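You operate a simulated robot arm through the tools that you are given. There is no shell and no other tool. Be economical: measure what you need, move in short steps, check, and stop when the job is done.

You run a simulated robot arm. Do the job below in one go: nothing can be reset, and whatever is moved stays where it is left.

Task
Swap the black pad in the holder for the blue one.
Fine: orange lever up to free it and down again; the black pad goes into the free slot of the rack. Where these are worked on the way, their far stop is far enough and under half their travel is too little: orange lever.

Only the result counts: the job must be done as asked and must still hold three seconds after the hand-in. Knocking over, shifting, dropping, spilling or breaking anything else fails it.

Robot
A 6-joint arm with a two-finger parallel gripper, fixed in place. Base frame: the origin is at the foot of the arm, x ahead of it, y to its left, z up; the work surface is at about z = 720. Units: mm, rad, N and s.
With the tool pointing down near the work surface it reaches from about 260 to 660 mm from the base axis. Its first joint turns from -1.152 to 1.152 rad. Payload 2.9 kg.
The tool frame sits at the grasp point between the pads (the TCP): z along the fingers, y along the line on which they close. The tips reach 30 mm beyond it. Largest opening 110 mm; finger width 20, thickness 10; the body of the gripper, 48 by 112 mm, starts 55 mm behind the TCP.
Orientation is told as [roll, pitch, yaw] about the base's x, y, z axes, in that order, counted from this pose: with the fingers straight down and closing along the base's y, the tool's x points along the base's -x, its y along +y and its z along -z.

Tools
- The arm moves only by the tool jog_arm. Its argument "rows" is a list that holds one entry, the list of rows, each a list of 7 numbers: the shift along the tool's x, y, z in units of 50 mm (1.0 is 50 mm), then the turn, a rotation vector about the tool's x, y, z in units of 5 degrees (1.0 is 5 degrees), then the opening, from 0 (shut) to 1 (fully open). In form: [[[tx, ty, tz, rx, ry, rz, claw], ...]]. A call has 1 to 12 rows; each row shifts and turns the commanded pose from where the row before left it, along the tool's axes as they then stand. A call with a number of a shift or a turn outside -1 to 1 is refused whole. Rows are played at 5 a second. More than 50 mm and 0.15 rad between two rows, or a gripper value outside its range, and nothing of the call is played. A pose out of reach is approached as far as the arm can. The call stops where the force on the tool passes 70 N (or 10 N more than at its start, if that is more) or the arm is blocked; 0.2 s more then pass. The fingers move at their own pace (about 108 mm/s each) and stop on an object; they squeeze with about 37 N. The grip force told is the motor's: it shows also when the fingers shut on nothing. Time passes only in rows, and 0.2 s behind the last, so rows that do not move let the fingers close. The reply holds the time, the measured pose of the TCP, the force on the tool along the base axes, the opening and the grip force, in the units named above and with some noise, with the torque about the TCP (base axes, N m) and any sound that the robot's microphone picked up, and new pictures: "views" is both (left out), scene, wrist or none.
- Cameras (640 x 400 px; columns grow to the right, rows downward): "scene" is fixed at [62.2, 418.1, 1394.5]; the picture's right is [-0.89, -0.46, 0.00], its down [-0.22, 0.43, -0.88] and it looks along [0.40, -0.78, -0.48] (base axes); focal length 337 px, centre (320, 200). "wrist" rides on the gripper at [72, 17, -103] in the tool frame; the picture's right is [-0.23, 0.97, 0.00], its down [-0.76, -0.18, -0.62] and it looks along [-0.61, -0.14, 0.78] (tool axes); focal length 222 px, centre (320, 200). There is no depth. A picture from a camera that has moved, and an enlarged one, comes with that camera's place and axes in the base frame and with its lens.
- enlarge(camera, box): a new picture of the part [left, top, right, bottom] of that camera's present view, enlarged. It takes no simulated time.
- hand_in(): hands the job in; it is judged then, once.

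Go step by step. Nothing tells you positions but the pictures and the camera data: compare them with the known pose of the tool, close in by small moves and look again before you grip or let go. The budget is 120 turns and 200 pictures, counting those below and the enlarged ones. Unless the task says otherwise, let go and move clear before handing in, and close with one line.

The tools are called by a JSON object that holds its "name" and its "arguments". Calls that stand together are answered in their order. jog_arm: Moves the arm, as the interface text tells. Its arguments: {"type":"object","properties":{"rows":{"type":"array","items":{"type":"array","items":{"type":"array","items":{"type":"number"}}}},"views":{"type":"string","enum":["both","scene","wrist","none"]}},"required":["rows"]} The other tools are called the same way: enlarge (camera, box) takes an enlarged picture of a part of a camera's view; hand_in () hands the job in.

At the start:

```text
time: 0.0
ee_pos: [418.1, -208.6, 1014.8]
tcp_rot: [0.0, -0.001, 0.002]
force: [-0.3, 0.0, -0.5]
ft_torque: [-0.02, 0.02, 0.0]
width: 110.2
grip_force: 0.0
```

scene: 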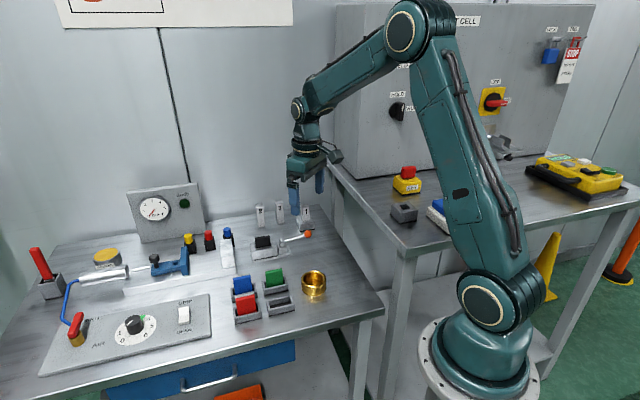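
wrist: 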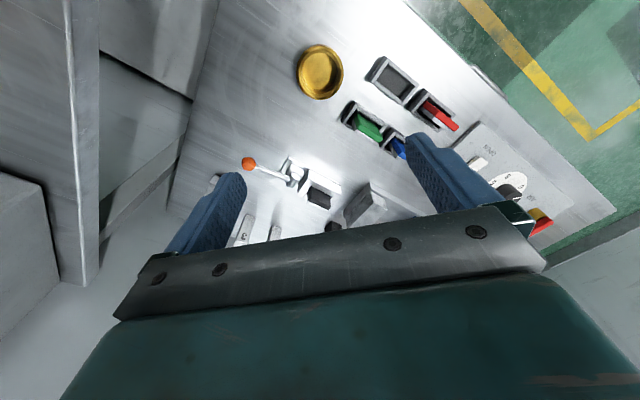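

I see the rack (blue, green, red pads and a free slot) and the holder with the black pad and orange-tipped lever. I'll take enlarged views to measure them.

{"name": "enlarge", "arguments": {"camera": "scene", "box": [210, 190, 340, 330]}}

{"name": "enlarge", "arguments": {"camera": "wrist", "box": [220, 40, 480, 230]}}

```text
2.86 times, centred on (275, 260) of scene
camera zoom: at [62.2, 418.1, 1394.5], right [-0.89, -0.46, 0.0], down [-0.22, 0.43, -0.88], along [0.4, -0.78, -0.48], focal length 962 px, centre (449, 29)
```

zoom: 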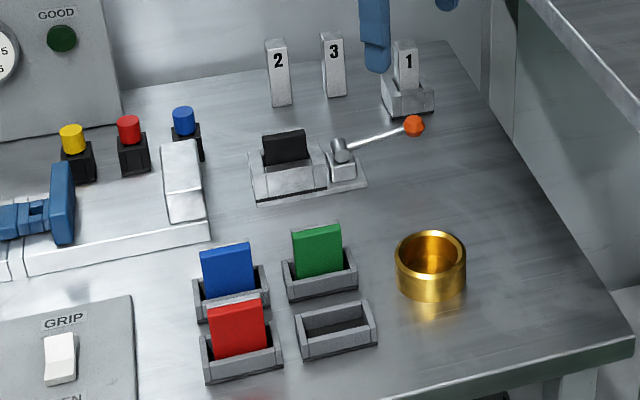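

```text
2.11 times, centred on (350, 135) of wrist
camera zoom: at [344.8, -190.9, 1118.6], right [0.23, 0.97, 0.0], down [0.76, -0.18, 0.62], along [0.61, -0.14, -0.78], focal length 468 px, centre (257, 337)
```

zoom: 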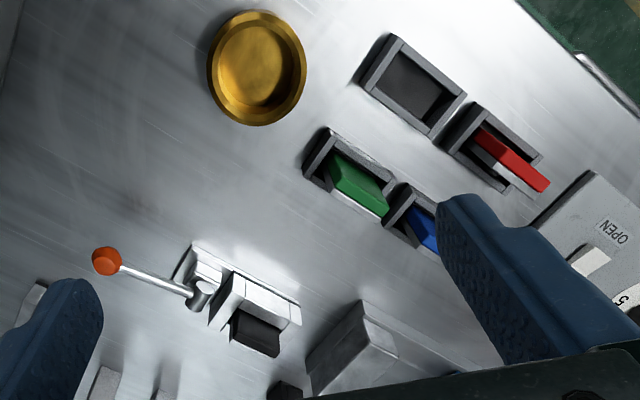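

The slots and the holder look turned about 45°. I'll yaw the tool 45° and go lower for a closer look.

{"name": "jog_arm", "arguments": {"rows": [[[0, 0, 0.2, 0, 0, -1, 1], [0, 0, 0.2, 0, 0, -1, 1], [0, 0, 0.2, 0, 0, -1, 1], [0, 0, 0.2, 0, 0, -1, 1], [0, 0, 0.2, 0, 0, -1, 1], [0, 0, 0.2, 0, 0, -1, 1], [0, 0, 0.2, 0, 0, -1, 1], [0, 0, 0.2, 0, 0, -1, 1], [0, 0, 0, 0, 0, -1, 1]]]}}

```text
time: 2.0
ee_pos: [419.0, -209.6, 935.6]
tcp_rot: [0.001, 0.001, 0.787]
force: [0.2, 0.1, 0.0]
ft_torque: [-0.02, 0.03, -0.02]
width: 109.7
grip_force: 0.1
camera wrist: at [354.2, -248.0, 1038.8], right [-0.53, 0.85, 0.0], down [0.66, 0.41, 0.62], along [0.53, 0.33, -0.78], focal length 222 px, centre (320, 200)
```

scene: 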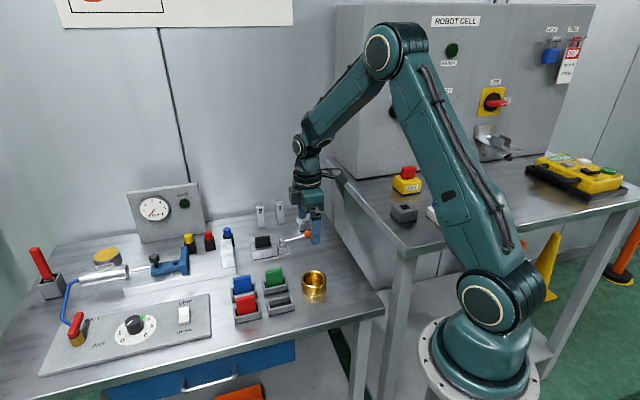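
wrist: 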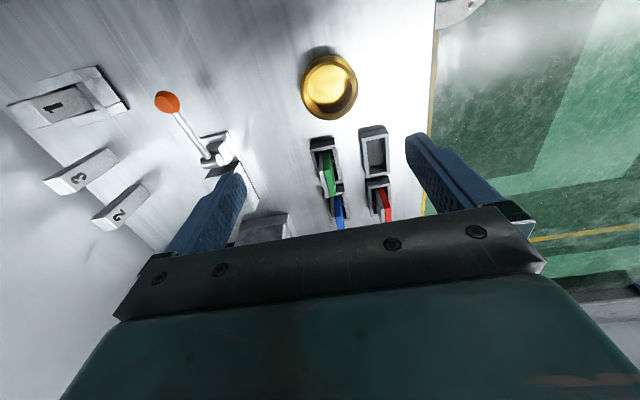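

Yaw is close to the slots' axis. I'll enlarge to measure.

{"name": "enlarge", "arguments": {"camera": "wrist", "box": [290, 110, 420, 240]}}

{"name": "enlarge", "arguments": {"camera": "wrist", "box": [140, 80, 300, 250]}}

```text
3.08 times, centred on (355, 175) of wrist
camera zoom: at [354.2, -248.0, 1038.8], right [-0.53, 0.85, 0.0], down [0.66, 0.41, 0.62], along [0.53, 0.33, -0.78], focal length 684 px, centre (212, 277)
```

zoom: 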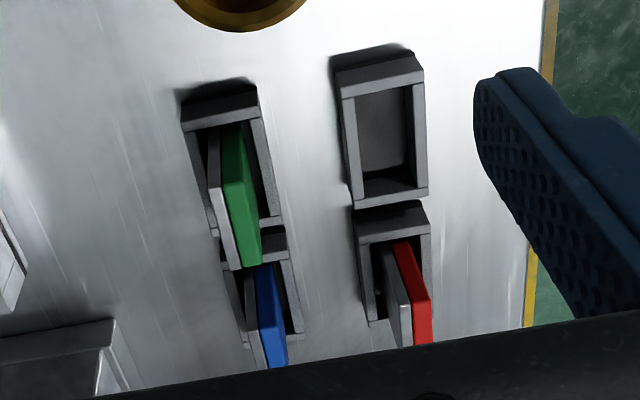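

```text
2.35 times, centred on (220, 165) of wrist
camera zoom: at [354.2, -248.0, 1038.8], right [-0.53, 0.85, 0.0], down [0.66, 0.41, 0.62], along [0.53, 0.33, -0.78], focal length 523 px, centre (555, 282)
```

zoom: 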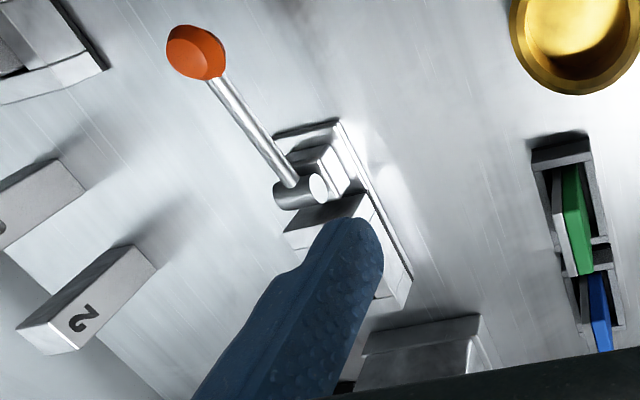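

Ball of the lever comes out near (504,-356,777), pivot near (565,-295,757), lever axis at 45°. I move above the ball with fingers half open.

{"name": "jog_arm", "arguments": {"rows": [[[0.217, -0.818, 0.3, 0, 0, 0, 0.5], [0.217, -0.818, 0.3, 0, 0, 0, 0.5], [0.217, -0.818, 0.3, 0, 0, 0, 0.5], [0.217, -0.818, 0.3, 0, 0, 0, 0.5], [0, 0, 0.3, 0, 0, 0, 0.5]]]}}

{"name": "enlarge", "arguments": {"camera": "scene", "box": [220, 180, 350, 280]}}

```text
time: 3.2
ee_pos: [502.8, -355.5, 859.7]
tcp_rot: [0.0, -0.001, 0.784]
force: [0.2, 0.7, 0.5]
ft_torque: [-0.01, 0.0, -0.01]
width: 54.8
grip_force: 0.0
camera wrist: at [439.3, -393.3, 964.2], right [-0.53, 0.85, 0.0], down [0.66, 0.41, 0.62], along [0.53, 0.33, -0.78], focal length 222 px, centre (320, 200)
```

scene: 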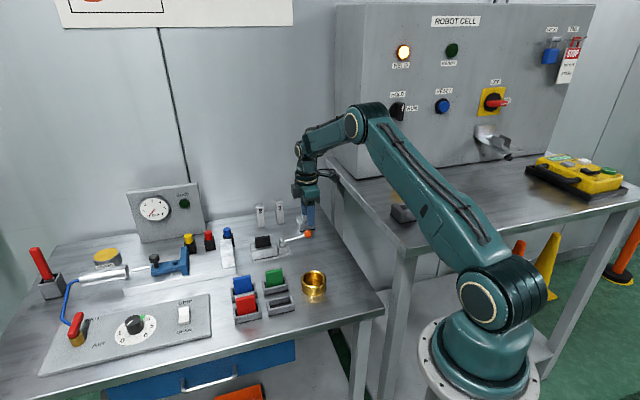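
wrist: 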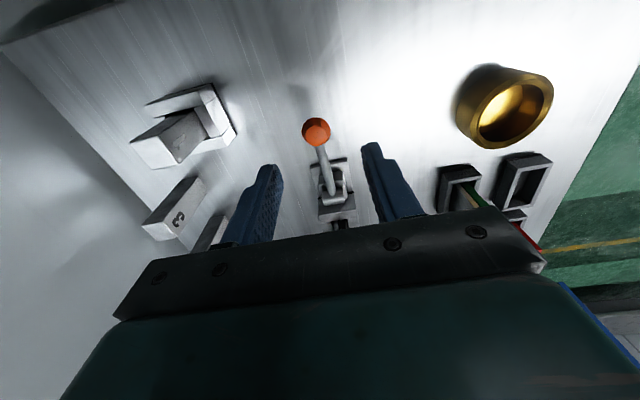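

```text
4.00 times, centred on (285, 230) of scene
camera zoom: at [62.2, 418.1, 1394.5], right [-0.89, -0.46, 0.0], down [-0.22, 0.43, -0.88], along [0.4, -0.78, -0.48], focal length 1347 px, centre (460, 80)
```

zoom: 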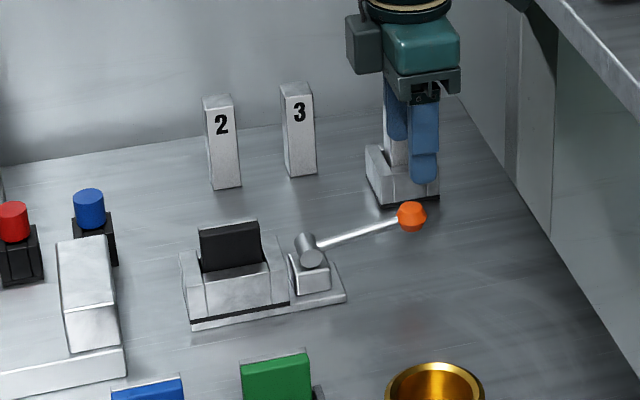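

The ball sits right below the TCP. I go down to z≈778 and close on it.

{"name": "jog_arm", "arguments": {"rows": [[[0, 0, 0.55, 0, 0, 0, 0.5], [0, 0, 0.55, 0, 0, 0, 0.5], [0, 0, 0.54, 0, 0, 0, 0.5], [0, 0, 0, 0, 0, 0, 0.5]]]}}

{"name": "enlarge", "arguments": {"camera": "wrist", "box": [220, 80, 430, 230]}}

```text
time: 4.2
ee_pos: [502.2, -353.7, 779.0]
tcp_rot: [0.001, 0.0, 0.785]
force: [-0.9, -0.2, 0.3]
ft_torque: [-0.02, -0.01, -0.01]
width: 55.1
grip_force: 0.0
camera wrist: at [438.9, -392.4, 882.1], right [-0.53, 0.85, 0.0], down [0.66, 0.41, 0.62], along [0.53, 0.33, -0.78], focal length 222 px, centre (320, 200)
```

scene: 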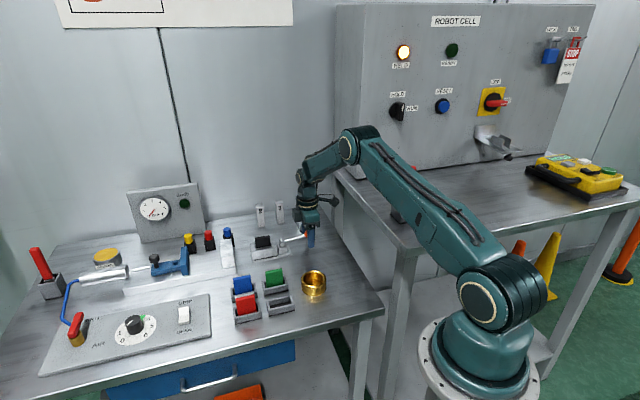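
wrist: 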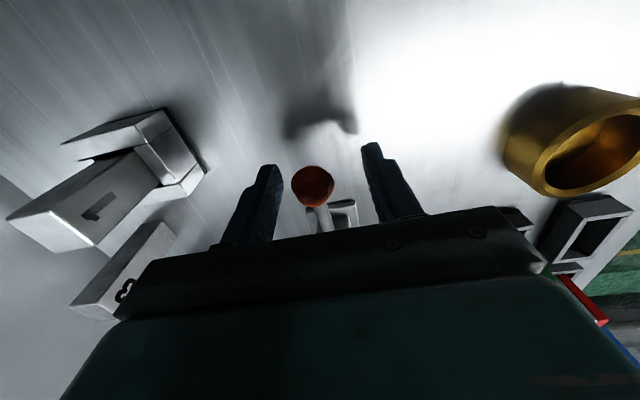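

```text
2.67 times, centred on (325, 155) of wrist
camera zoom: at [438.9, -392.4, 882.1], right [-0.53, 0.85, 0.0], down [0.66, 0.41, 0.62], along [0.53, 0.33, -0.78], focal length 592 px, centre (307, 320)
```

zoom: 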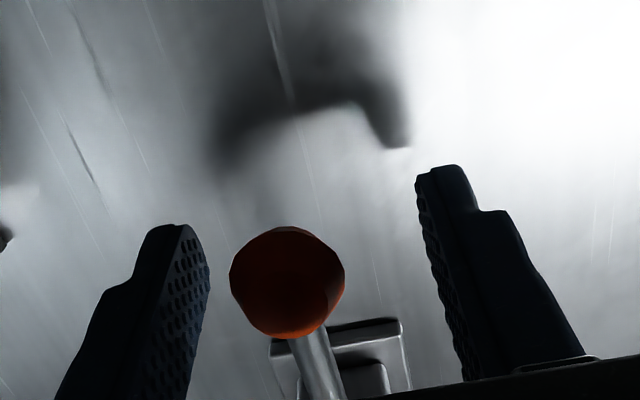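

Ball about 4 mm off in tool −y; I correct and close.

{"name": "jog_arm", "arguments": {"rows": [[[0, -0.078, 0.04, 0, 0, 0, 0.5], [0, 0, 0, 0, 0, 0, 0.1], [0, 0, 0, 0, 0, 0, 0.1], [0, 0, 0, 0, 0, 0, 0.1]]], "views": "wrist"}}

```text
time: 5.2
ee_pos: [505.4, -357.6, 776.5]
tcp_rot: [0.001, 0.001, 0.786]
force: [0.1, 0.7, 1.7]
ft_torque: [0.1, -0.03, 0.0]
width: 25.2
grip_force: 45.3
camera wrist: at [441.7, -395.8, 880.5], right [-0.53, 0.85, 0.0], down [0.66, 0.41, 0.62], along [0.53, 0.33, -0.78], focal length 222 px, centre (320, 200)
```

wrist: 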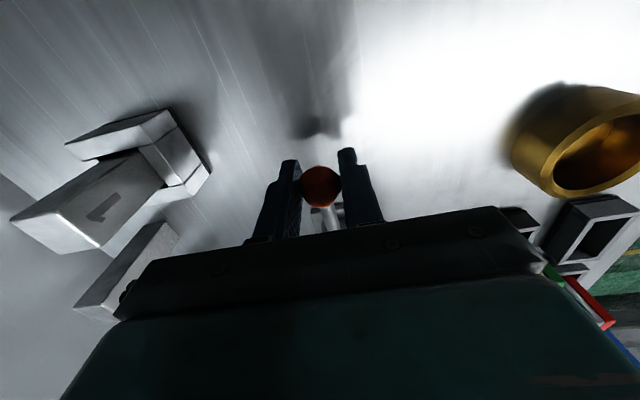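

Gripped the 25 mm ball. Raising it along the arc in stages, watching the force.

{"name": "jog_arm", "arguments": {"rows": [[[-0.062, 0, -0.168, 0, 0, 0, 0.1], [-0.062, 0, -0.168, 0, 0, 0, 0.1], [-0.186, 0, -0.312, 0, 0, 0, 0.1], [-0.248, 0, -0.266, 0, 0, 0, 0.1], [0, 0, 0, 0, 0, 0, 0.1]]], "views": "scene"}}

```text
time: 6.4
ee_pos: [524.3, -340.0, 821.9]
tcp_rot: [0.002, 0.001, 0.779]
force: [-18.9, -12.8, 4.2]
ft_torque: [-0.77, 0.89, -0.01]
width: 25.1
grip_force: 45.3
```

scene: 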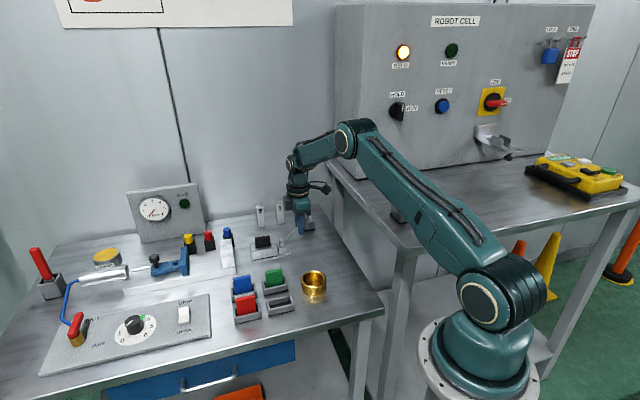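

Moderate resistance with some inward error; I continue with a slightly larger radius.

{"name": "jog_arm", "arguments": {"rows": [[[-0.12, 0, -0.2, 0, 0, 0, 0.1], [-0.2, 0, -0.12, 0, 0, 0, 0.1], [0, 0, 0, 0, 0, 0, 0.1]]], "views": "scene"}}

{"name": "enlarge", "arguments": {"camera": "scene", "box": [220, 180, 350, 280]}}

```text
time: 7.2
ee_pos: [536.3, -326.1, 836.1]
tcp_rot: [-0.002, 0.0, 0.788]
force: [-2.5, -10.6, -8.0]
ft_torque: [-0.82, 0.7, 0.07]
width: 25.0
grip_force: 45.0
```

scene: 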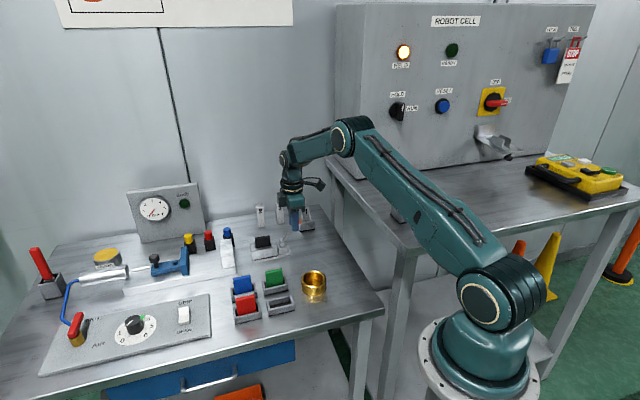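

```text
4.00 times, centred on (285, 230) of scene
camera zoom: at [62.3, 417.8, 1394.6], right [-0.89, -0.46, 0.0], down [-0.22, 0.43, -0.88], along [0.4, -0.78, -0.48], focal length 1347 px, centre (460, 80)
```

zoom: 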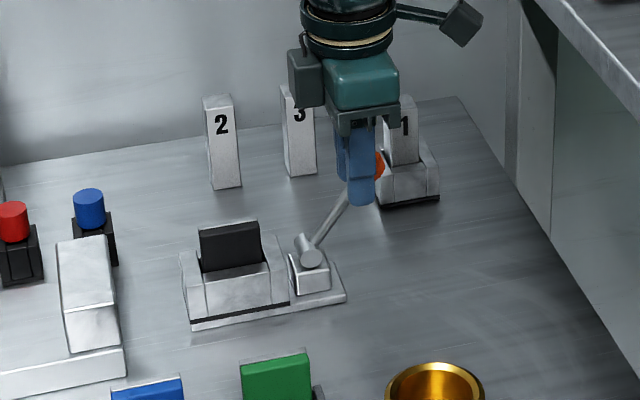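

Lever is about 60° up. Continuing towards the stop.

{"name": "jog_arm", "arguments": {"rows": [[[-0.18, 0, -0.11, 0, 0, 0, 0.1], [-0.18, 0, -0.07, 0, 0, 0, 0.1], [-0.18, 0, -0.03, 0, 0, 0, 0.1], [-0.18, 0, -0.01, 0, 0, 0, 0.1], [0, 0, 0, 0, 0, 0, 0.1]]], "views": "scene"}}

{"name": "enlarge", "arguments": {"camera": "scene", "box": [220, 180, 350, 280]}}

```text
time: 8.4
ee_pos: [561.4, -301.8, 848.8]
tcp_rot: [-0.001, 0.0, 0.785]
force: [0.1, -0.6, -0.7]
ft_torque: [0.01, 0.03, 0.04]
width: 10.9
grip_force: 0.2
```

scene: 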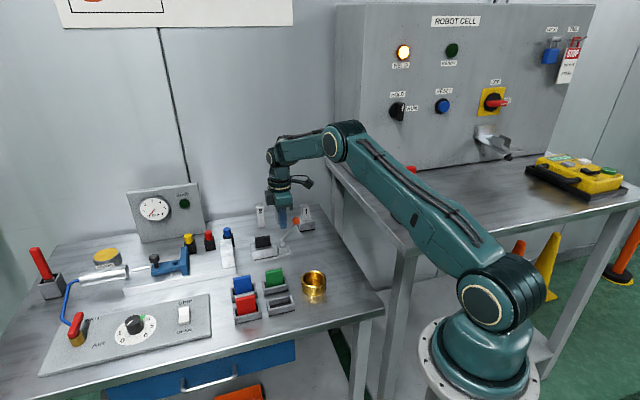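

```text
4.00 times, centred on (285, 230) of scene
camera zoom: at [62.2, 418.1, 1394.5], right [-0.89, -0.46, 0.0], down [-0.22, 0.43, -0.88], along [0.4, -0.78, -0.48], focal length 1347 px, centre (460, 80)
```

zoom: 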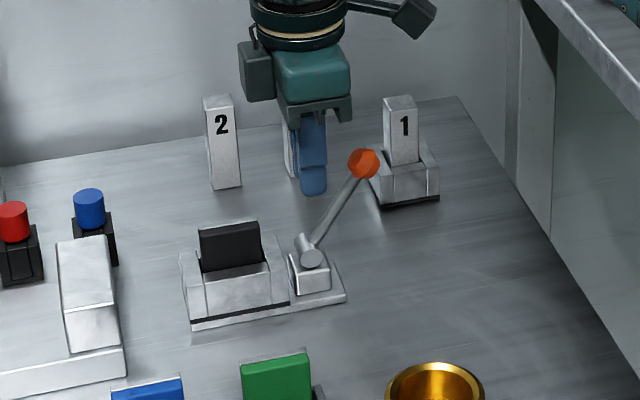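

The fingers slipped off and the lever stays about 60° up. I'll check whether that's its stop by pushing the ball from behind with shut fingers.

{"name": "jog_arm", "arguments": {"rows": [[[0, 0, -0.5, 0, 0, 0, 0], [0, 0, -0.5, 0, 0, 0, 0], [0.8, 0, 0, 0, 0, 0, 0], [0.7, 0, 0, 0, 0, 0, 0], [0, 0, 0.5, 0, 0, 0, 0], [0, 0, 0.3, 0, 0, 0, 0], [0, 0, 0, 0, 0, 0, 0]]]}}

{"name": "enlarge", "arguments": {"camera": "scene", "box": [220, 180, 350, 280]}}

```text
time: 10.0
ee_pos: [508.9, -352.3, 858.9]
tcp_rot: [0.0, -0.001, 0.784]
force: [-0.1, 0.7, 0.3]
ft_torque: [-0.02, 0.01, 0.02]
width: 0.1
grip_force: 37.1
camera wrist: at [445.2, -391.2, 962.8], right [-0.53, 0.85, 0.0], down [0.66, 0.41, 0.62], along [0.53, 0.33, -0.78], focal length 222 px, centre (320, 200)
```

scene: 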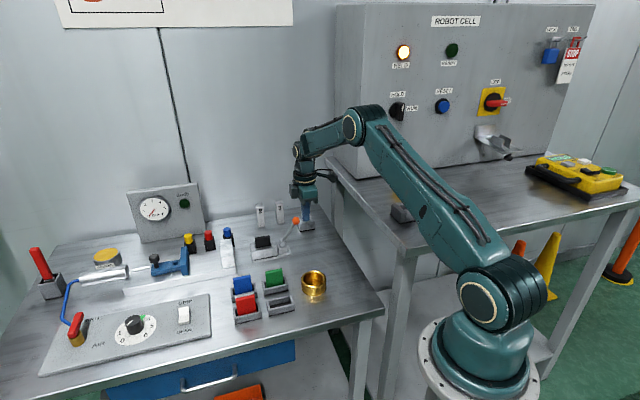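
wrist: 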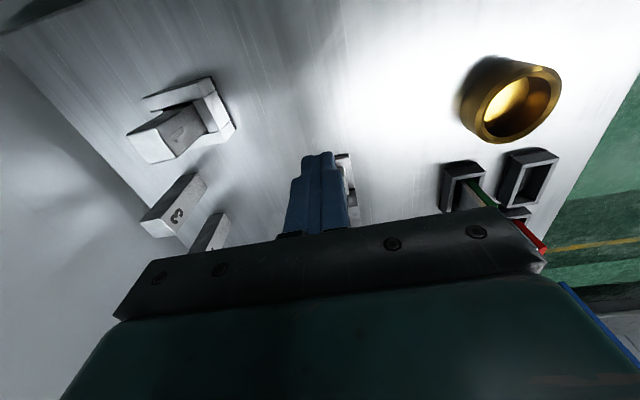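

```text
4.00 times, centred on (285, 230) of scene
camera zoom: at [62.2, 418.1, 1394.5], right [-0.89, -0.46, 0.0], down [-0.22, 0.43, -0.88], along [0.4, -0.78, -0.48], focal length 1347 px, centre (460, 80)
```

zoom: 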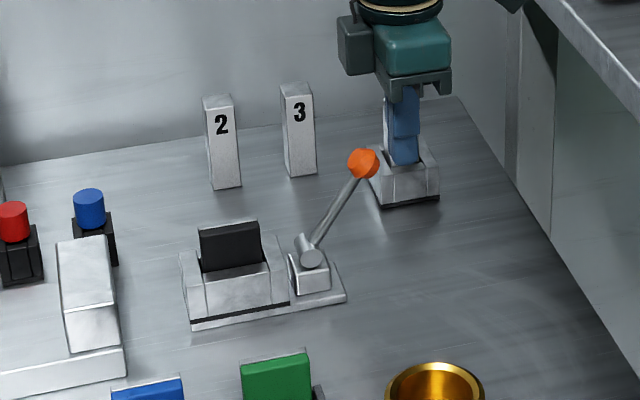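

Ball is at about s=42 mm ahead of the start; my fingers are 20 mm behind contact. Push forward gently.

{"name": "jog_arm", "arguments": {"rows": [[[-0.2, 0, 0, 0, 0, 0, 0], [-0.1, 0, 0, 0, 0, 0, 0], [-0.1, 0, 0, 0, 0, 0, 0], [0, 0, 0, 0, 0, 0, 0]]], "views": "none"}}

{"name": "enlarge", "arguments": {"camera": "scene", "box": [220, 180, 350, 280]}}

```text
time: 11.0
ee_pos: [524.2, -338.6, 859.5]
tcp_rot: [0.0, 0.001, 0.785]
force: [-0.2, -0.5, 0.2]
ft_torque: [0.0, -0.01, 0.01]
width: 0.0
grip_force: 37.3
```

```text
4.00 times, centred on (285, 230) of scene
camera zoom: at [62.2, 418.1, 1394.5], right [-0.89, -0.46, 0.0], down [-0.22, 0.43, -0.88], along [0.4, -0.78, -0.48], focal length 1347 px, centre (460, 80)
```

zoom: 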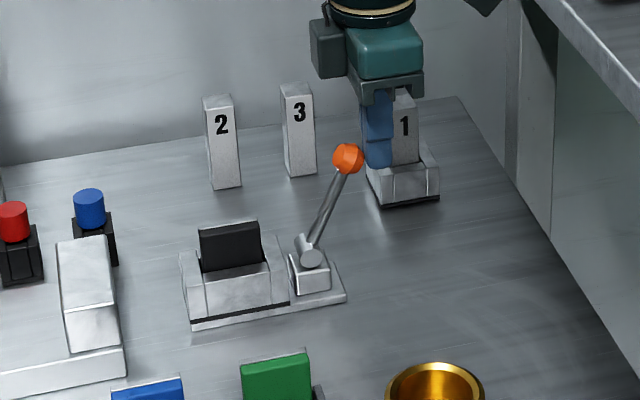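

The lever moves on easily, so it isn't at the stop. Push further.

{"name": "jog_arm", "arguments": {"rows": [[[-0.15, 0, 0, 0, 0, 0, 0], [-0.15, 0, 0, 0, 0, 0, 0], [-0.15, 0, 0, 0, 0, 0, 0], [-0.15, 0, 0, 0, 0, 0, 0], [0, 0, 0, 0, 0, 0, 0]]], "views": "none"}}

{"name": "enlarge", "arguments": {"camera": "scene", "box": [220, 180, 350, 280]}}

```text
time: 12.2
ee_pos: [539.4, -322.7, 859.1]
tcp_rot: [0.005, 0.004, 0.769]
force: [-37.5, -21.5, 8.1]
ft_torque: [0.01, 0.74, 0.16]
width: 0.0
grip_force: 37.5
```

```text
4.00 times, centred on (285, 230) of scene
camera zoom: at [61.2, 417.7, 1394.7], right [-0.89, -0.46, 0.0], down [-0.22, 0.43, -0.88], along [0.4, -0.78, -0.48], focal length 1347 px, centre (460, 80)
```

zoom: 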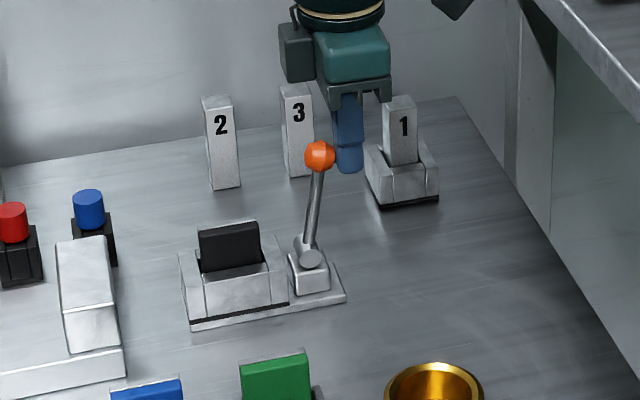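

The far stop is reached (43 N). I back off, rise, and move over to look at the black pad, which I take to be around (615,-265) with its top near z≈795.

{"name": "jog_arm", "arguments": {"rows": [[[0.5, 0, 0, 0, 0, 0, 0], [0, 0, -0.7, 0, 0, 0, 0.3], [0, 0, -0.7, 0, 0, 0, 0.6], [-0.6, -0.1, 0, 0, 0, 0, 0.6], [-0.6, -0.1, 0, 0, 0, 0, 0.6], [-0.4, 0, 0, 0, 0, 0, 0.6], [0, 0, 0, 0, 0, 0, 0.6]]]}}

{"name": "enlarge", "arguments": {"camera": "wrist", "box": [220, 80, 430, 230]}}

{"name": "enlarge", "arguments": {"camera": "scene", "box": [220, 180, 350, 280]}}

```text
time: 13.8
ee_pos: [589.4, -286.0, 930.1]
tcp_rot: [0.001, -0.001, 0.785]
force: [-0.8, -0.4, -0.2]
ft_torque: [-0.04, 0.02, 0.01]
width: 66.1
grip_force: 0.0
camera wrist: at [526.1, -324.9, 1033.4], right [-0.53, 0.85, 0.0], down [0.66, 0.41, 0.62], along [0.53, 0.33, -0.78], focal length 222 px, centre (320, 200)
```

scene: 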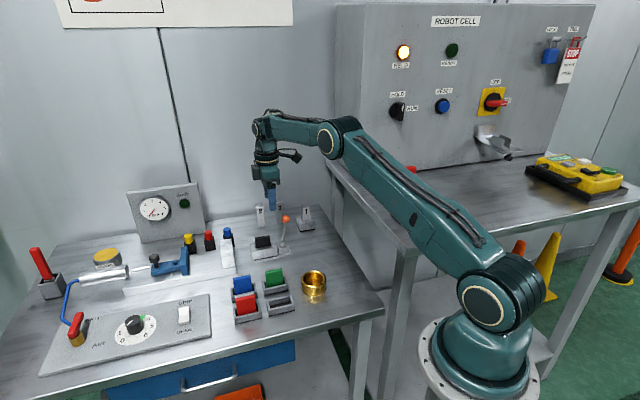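
wrist: 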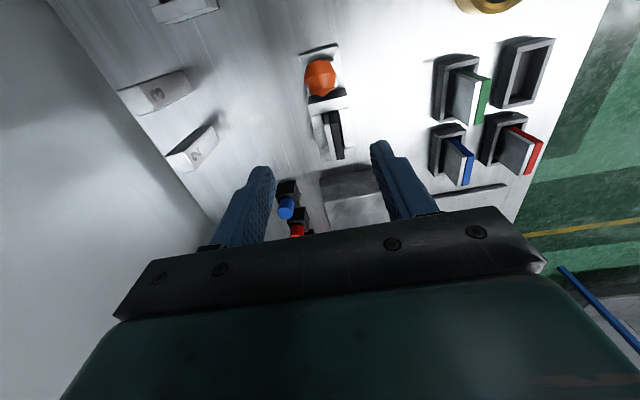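

```text
2.67 times, centred on (325, 155) of wrist
camera zoom: at [526.1, -324.9, 1033.4], right [-0.53, 0.85, 0.0], down [0.66, 0.41, 0.62], along [0.53, 0.33, -0.78], focal length 592 px, centre (307, 320)
```

zoom: 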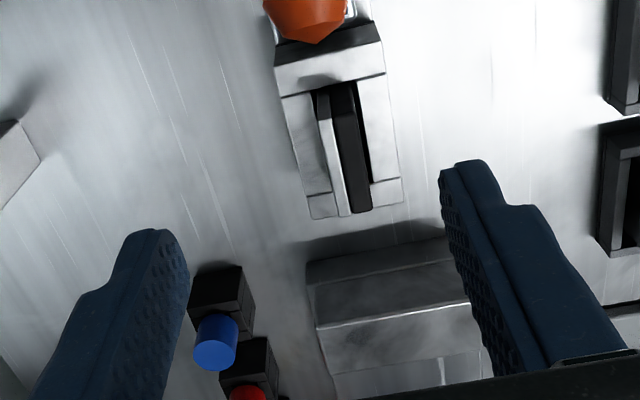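

```text
4.00 times, centred on (285, 230) of scene
camera zoom: at [62.2, 418.1, 1394.5], right [-0.89, -0.46, 0.0], down [-0.22, 0.43, -0.88], along [0.4, -0.78, -0.48], focal length 1347 px, centre (460, 80)
```

zoom: 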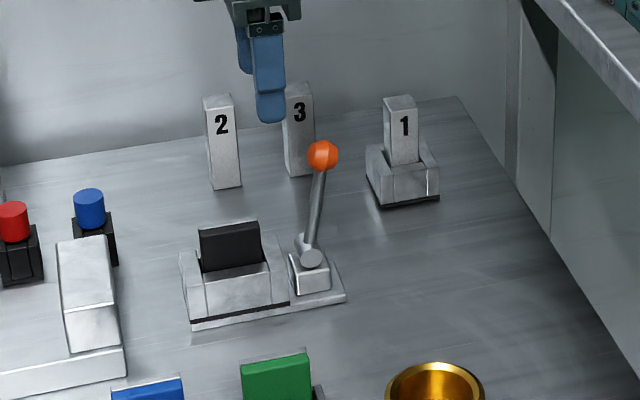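

The lever is fully up. Black pad: centre about (605.5,-254.5), top z≈803, ~14 mm thick. I move above it at z≈860 and check alignment.

{"name": "jog_arm", "arguments": {"rows": [[[-0.34, 0.11, 0.2, 0, 0, 0, 0.5], [-0.34, 0.11, 0.4, 0, 0, 0, 0.5], [0, 0, 0.8, 0, 0, 0, 0.5], [0, 0, 0, 0, 0, 0, 0.5]]]}}

{"name": "enlarge", "arguments": {"camera": "wrist", "box": [220, 80, 430, 230]}}

{"name": "enlarge", "arguments": {"camera": "scene", "box": [220, 180, 350, 280]}}

```text
time: 14.8
ee_pos: [608.0, -252.3, 856.6]
tcp_rot: [-0.001, 0.0, 0.787]
force: [0.3, 0.2, 0.8]
ft_torque: [-0.04, -0.01, 0.0]
width: 54.9
grip_force: 0.0
camera wrist: at [543.5, -291.6, 961.0], right [-0.53, 0.85, 0.0], down [0.66, 0.41, 0.62], along [0.53, 0.33, -0.78], focal length 222 px, centre (320, 200)
```

scene: 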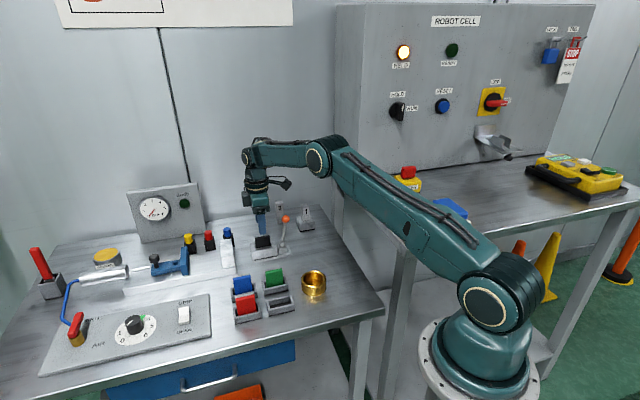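
wrist: 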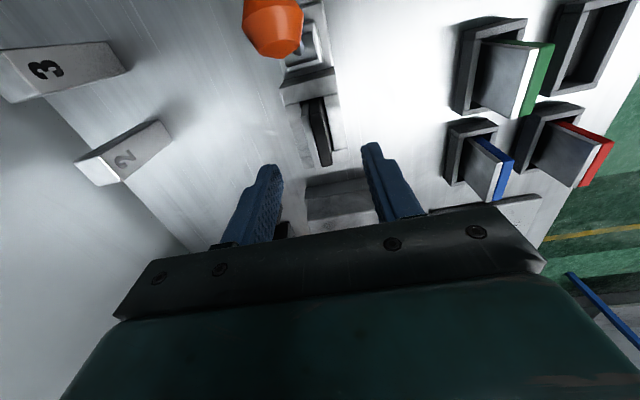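

```text
2.67 times, centred on (325, 155) of wrist
camera zoom: at [543.5, -291.6, 961.0], right [-0.53, 0.85, 0.0], down [0.66, 0.41, 0.62], along [0.53, 0.33, -0.78], focal length 592 px, centre (307, 320)
```

zoom: 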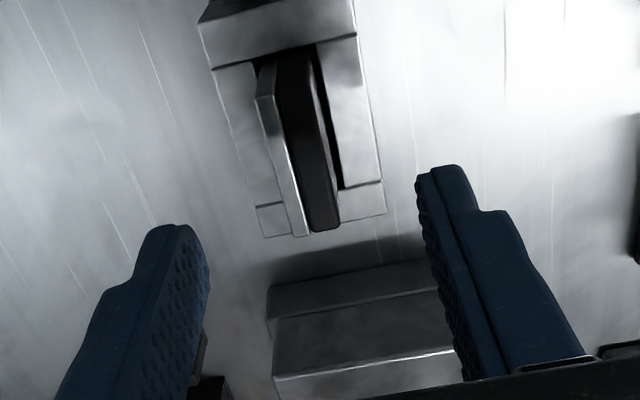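

```text
4.00 times, centred on (285, 230) of scene
camera zoom: at [62.2, 418.1, 1394.5], right [-0.89, -0.46, 0.0], down [-0.22, 0.43, -0.88], along [0.4, -0.78, -0.48], focal length 1347 px, centre (460, 80)
```

zoom: 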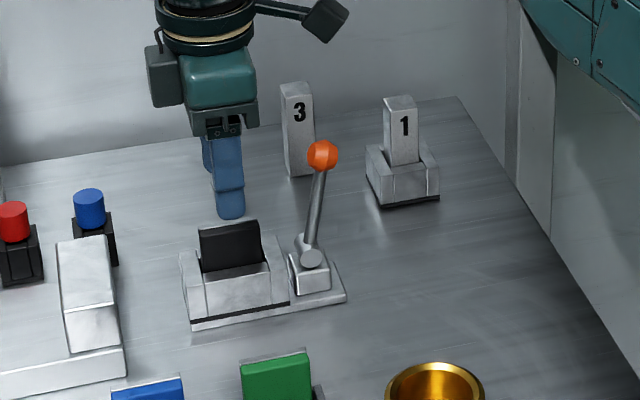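

Aligned within a few mm. I lower to z≈808 and grip the black pad.

{"name": "jog_arm", "arguments": {"rows": [[[0.09, 0.018, 0.3, 0, 0, 0, 0.5], [0, 0, 0.35, 0, 0, 0, 0.5], [0, 0, 0.32, 0, 0, 0, 0.5], [0, 0, 0, 0, 0, 0, 0.5], [0, 0, 0, 0, 0, 0, 0.0], [0, 0, 0, 0, 0, 0, 0.0], [0, 0, 0, 0, 0, 0, 0.0]]]}}

{"name": "enlarge", "arguments": {"camera": "scene", "box": [220, 180, 350, 280]}}

```text
time: 16.4
ee_pos: [602.0, -258.2, 811.5]
tcp_rot: [0.0, 0.001, 0.785]
force: [-0.5, 0.3, -0.7]
ft_torque: [0.04, 0.05, -0.01]
width: 15.2
grip_force: 37.0
camera wrist: at [538.9, -296.3, 913.8], right [-0.53, 0.85, 0.0], down [0.66, 0.41, 0.62], along [0.53, 0.33, -0.78], focal length 222 px, centre (320, 200)
```

scene: 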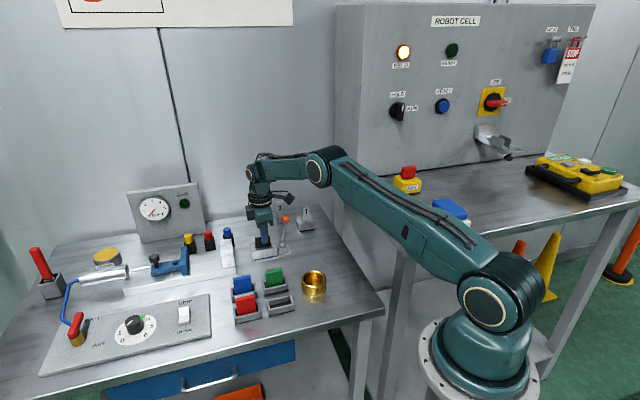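
wrist: 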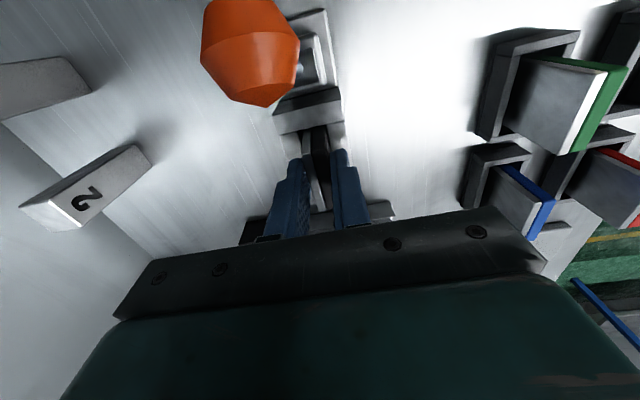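

```text
4.00 times, centred on (285, 230) of scene
camera zoom: at [62.2, 418.1, 1394.5], right [-0.89, -0.46, 0.0], down [-0.22, 0.43, -0.88], along [0.4, -0.78, -0.48], focal length 1347 px, centre (460, 80)
```

zoom: 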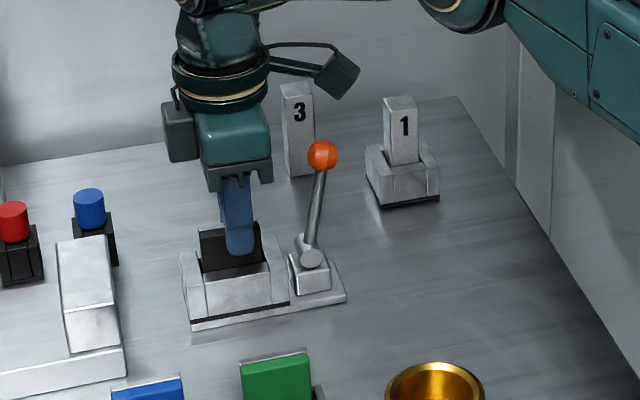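

The pad is held (15 mm). I lift it straight up 100 mm.

{"name": "jog_arm", "arguments": {"rows": [[[0, 0, -0.2, 0, 0, 0, 0.0], [0, 0, -0.3, 0, 0, 0, 0.0], [0, 0, -0.5, 0, 0, 0, 0.0], [0, 0, -0.5, 0, 0, 0, 0.0], [0, 0, -0.5, 0, 0, 0, 0.0], [0, 0, -0.1, 0, 0, 0, 0.0]]]}}

{"name": "enlarge", "arguments": {"camera": "scene", "box": [220, 160, 350, 260]}}

{"name": "enlarge", "arguments": {"camera": "wrist", "box": [220, 80, 430, 230]}}

```text
time: 17.8
ee_pos: [604.0, -256.4, 915.6]
tcp_rot: [-0.002, -0.001, 0.785]
force: [-0.9, 0.1, -1.2]
ft_torque: [0.01, 0.0, 0.0]
width: 15.3
grip_force: 36.9
camera wrist: at [539.5, -295.9, 1019.3], right [-0.53, 0.85, 0.0], down [0.66, 0.41, 0.62], along [0.53, 0.33, -0.78], focal length 222 px, centre (320, 200)
```

scene: 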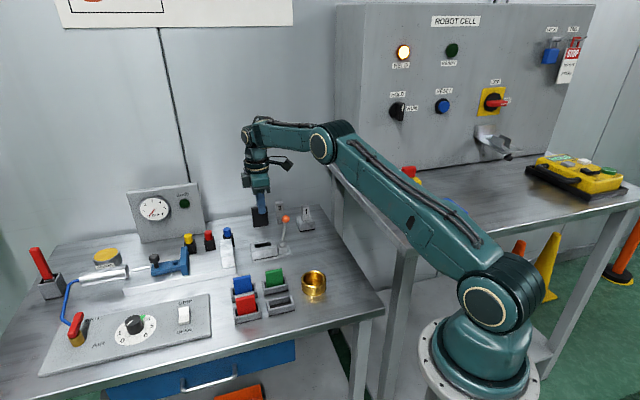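
wrist: 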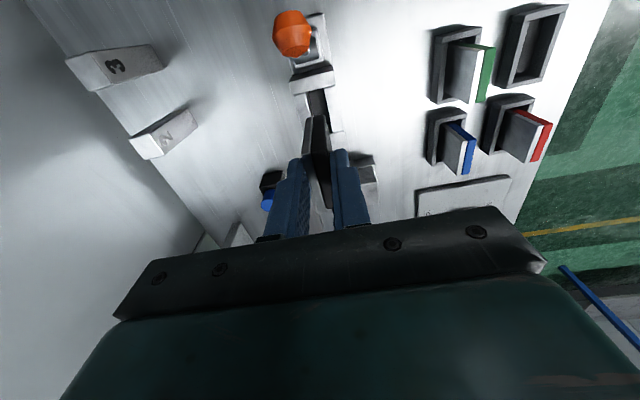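

```text
4.00 times, centred on (285, 210) of scene
camera zoom: at [62.2, 418.1, 1394.5], right [-0.89, -0.46, 0.0], down [-0.22, 0.43, -0.88], along [0.4, -0.78, -0.48], focal length 1347 px, centre (460, 160)
```

zoom: 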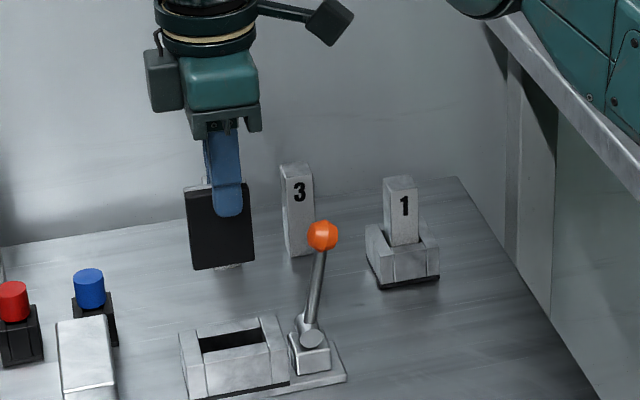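

```text
2.67 times, centred on (325, 155) of wrist
camera zoom: at [539.5, -295.9, 1019.3], right [-0.53, 0.85, 0.0], down [0.66, 0.41, 0.62], along [0.53, 0.33, -0.78], focal length 592 px, centre (307, 320)
```

zoom: 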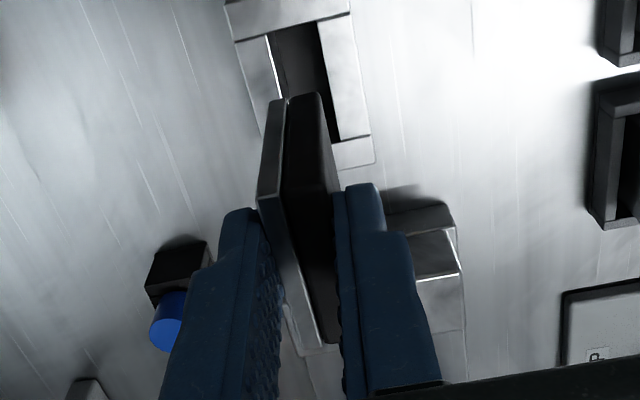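

Pad is free. Its backing plate faces the same way as the rack pads, so no turn needed. I carry it straight along tool +y to above the free slot.

{"name": "jog_arm", "arguments": {"rows": [[[0, 0.65, 0, 0, 0, 0, 0.0], [0, 0.7, 0, 0, 0, 0, 0.0], [0.04, 0.7, 0, 0, 0, 0, 0.0], [0.04, 0.7, 0, 0, 0, 0, 0.0], [0.04, 0.7, 0, 0, 0, 0, 0.0], [0, 0.65, 0, 0, 0, 0, 0.0], [0, 0.488, 0, 0, 0, 0, 0.0], [0, 0, 0, 0, 0, 0, 0]]]}}

{"name": "enlarge", "arguments": {"camera": "scene", "box": [210, 200, 340, 330]}}

{"name": "enlarge", "arguments": {"camera": "wrist", "box": [220, 50, 430, 230]}}

```text
time: 19.6
ee_pos: [435.2, -99.3, 914.7]
tcp_rot: [0.0, -0.001, 0.784]
force: [-0.5, -0.2, -0.9]
ft_torque: [0.0, 0.0, -0.02]
width: 15.0
grip_force: 37.1
camera wrist: at [371.2, -138.3, 1018.6], right [-0.53, 0.85, 0.0], down [0.66, 0.41, 0.62], along [0.53, 0.33, -0.78], focal length 222 px, centre (320, 200)
```

scene: 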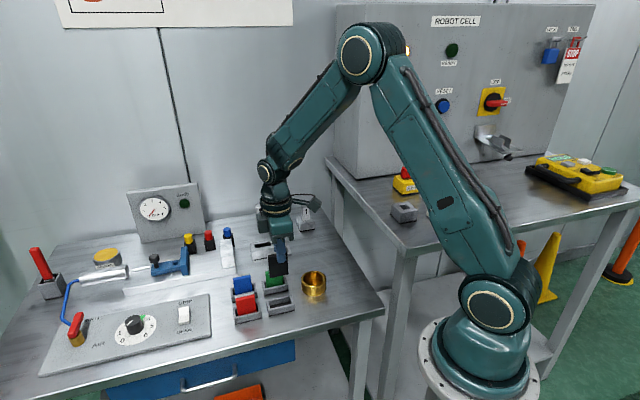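
wrist: 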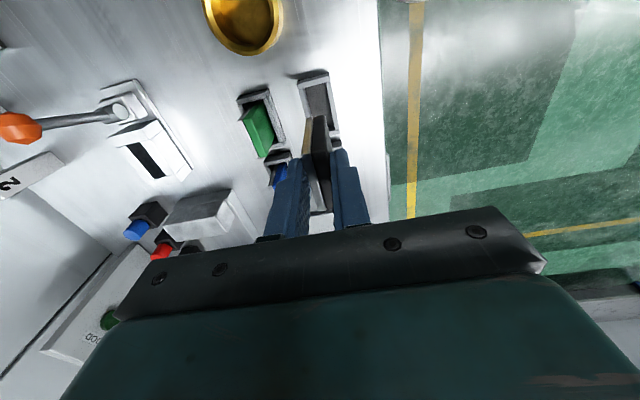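

```text
3.08 times, centred on (275, 265) of scene
camera zoom: at [62.2, 418.1, 1394.5], right [-0.89, -0.46, 0.0], down [-0.22, 0.43, -0.88], along [0.4, -0.78, -0.48], focal length 1036 px, centre (458, 0)
```

zoom: 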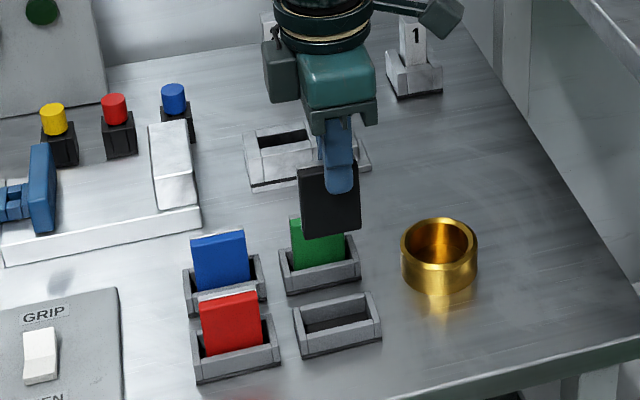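

```text
2.22 times, centred on (325, 140) of wrist
camera zoom: at [371.2, -138.3, 1018.6], right [-0.53, 0.85, 0.0], down [0.66, 0.41, 0.62], along [0.53, 0.33, -0.78], focal length 494 px, centre (309, 333)
```

zoom: 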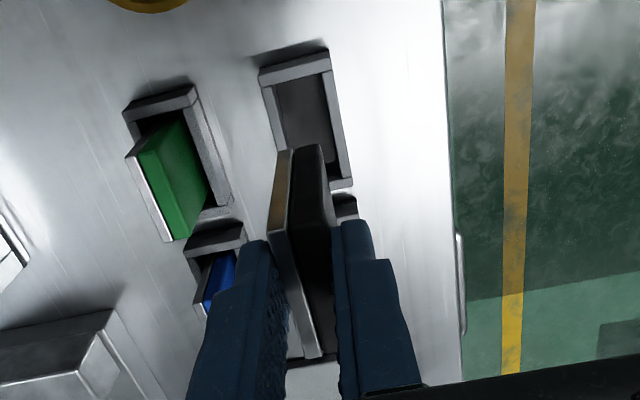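

Slot centre triangulates to (439,-95), rim z≈750, and the pad centre is already over it; pad bottom at z≈847. I lower 90 mm and check.

{"name": "jog_arm", "arguments": {"rows": [[[0, -0.02, 0.5, 0, 0, 0, 0.0], [0, 0, 0.5, 0, 0, 0, 0.0], [0, 0, 0.5, 0, 0, 0, 0.0], [0, 0, 0.3, 0, 0, 0, 0.0], [0, 0, 0, 0, 0, 0, 0.0]]]}}

{"name": "enlarge", "arguments": {"camera": "scene", "box": [230, 220, 320, 330]}}

{"name": "enlarge", "arguments": {"camera": "wrist", "box": [220, 50, 430, 230]}}

```text
time: 20.8
ee_pos: [438.2, -100.7, 824.6]
tcp_rot: [0.0, 0.0, 0.785]
force: [-0.4, -1.7, -0.6]
ft_torque: [0.0, -0.01, 0.02]
width: 14.9
grip_force: 37.5
camera wrist: at [373.3, -139.5, 928.8], right [-0.53, 0.85, 0.0], down [0.66, 0.41, 0.62], along [0.53, 0.33, -0.78], focal length 222 px, centre (320, 200)
```

scene: 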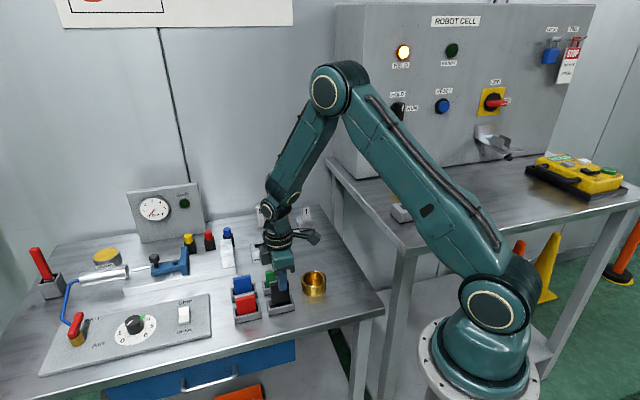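
wrist: 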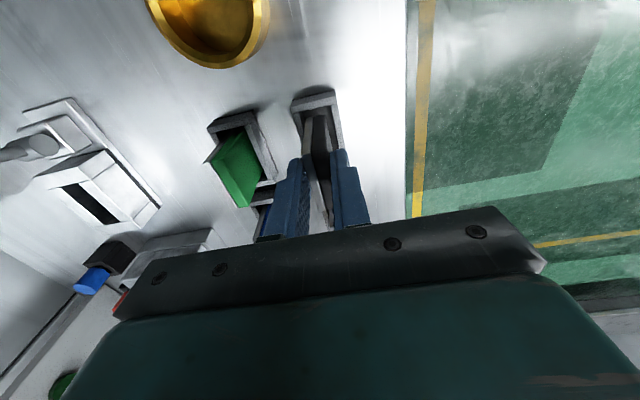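

```text
3.64 times, centred on (275, 275) of scene
camera zoom: at [62.2, 418.1, 1394.5], right [-0.89, -0.46, 0.0], down [-0.22, 0.43, -0.88], along [0.4, -0.78, -0.48], focal length 1225 px, centre (484, -73)
```

zoom: 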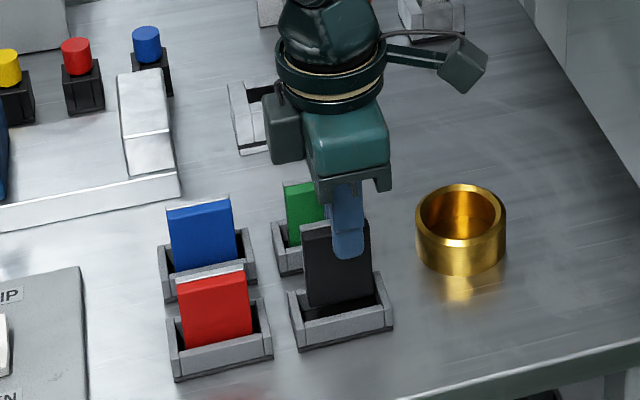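

```text
2.22 times, centred on (325, 140) of wrist
camera zoom: at [373.3, -139.5, 928.8], right [-0.53, 0.85, 0.0], down [0.66, 0.41, 0.62], along [0.53, 0.33, -0.78], focal length 494 px, centre (309, 333)
```

zoom: 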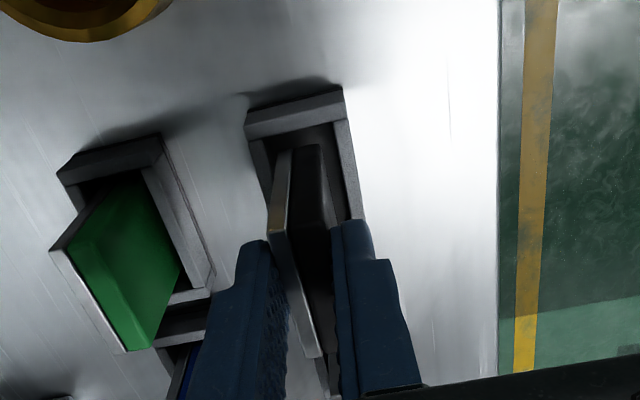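

The pad is centred in the slot mouth. Lowering gently to the floor.

{"name": "jog_arm", "arguments": {"rows": [[[0, 0, 0.2, 0, 0, 0, 0.0], [0, 0, 0.1, 0, 0, 0, 0.0], [0, 0, 0.1, 0, 0, 0, 0.0], [0, 0, 0, 0, 0, 0, 0.0]]], "views": "none"}}

{"name": "enlarge", "arguments": {"camera": "scene", "box": [230, 220, 320, 330]}}

```text
time: 21.8
ee_pos: [437.0, -100.5, 806.1]
tcp_rot: [0.0, -0.001, 0.785]
force: [0.0, 0.6, -1.1]
ft_torque: [0.04, 0.0, 0.0]
width: 15.0
grip_force: 37.5
```

```text
3.64 times, centred on (275, 275) of scene
camera zoom: at [62.2, 418.1, 1394.5], right [-0.89, -0.46, 0.0], down [-0.22, 0.43, -0.88], along [0.4, -0.78, -0.48], focal length 1225 px, centre (484, -73)
```

zoom: 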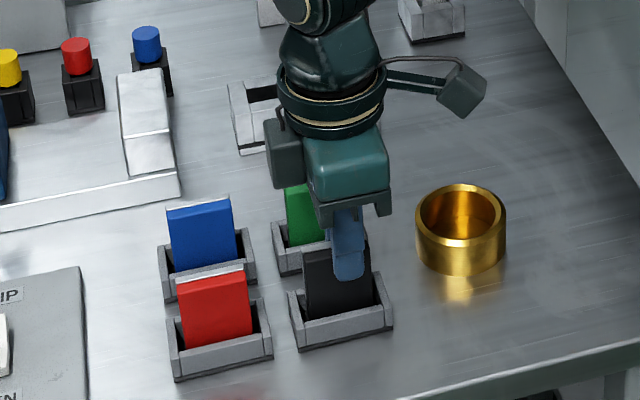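

{"name": "jog_arm", "arguments": {"rows": [[[0, 0, 0.06, 0, 0, 0, 0.0], [0, 0, 0.06, 0, 0, 0, 0.0], [0, 0, 0.06, 0, 0, 0, 0.0], [0, 0, 0, 0, 0, 0, 0.0]]], "views": "none"}}

{"name": "enlarge", "arguments": {"camera": "scene", "box": [230, 220, 320, 330]}}

```text
time: 22.8
ee_pos: [439.0, -99.5, 799.8]
tcp_rot: [-0.006, -0.002, 0.784]
force: [-17.1, 1.3, 63.6]
ft_torque: [0.35, 0.72, 0.08]
width: 15.0
grip_force: 37.2
```

```text
3.64 times, centred on (275, 275) of scene
camera zoom: at [61.0, 418.4, 1394.5], right [-0.89, -0.46, 0.0], down [-0.22, 0.43, -0.88], along [0.4, -0.78, -0.48], focal length 1225 px, centre (484, -73)
```

zoom: 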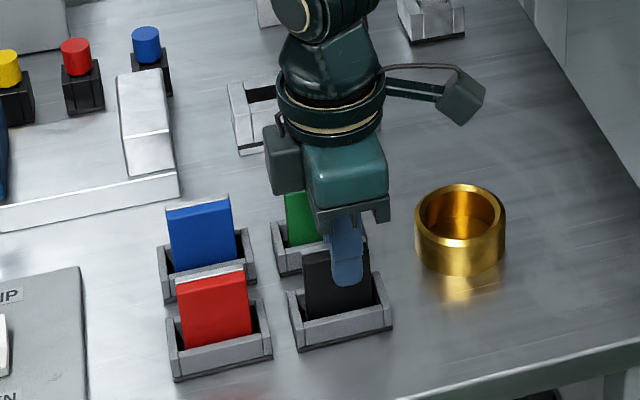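

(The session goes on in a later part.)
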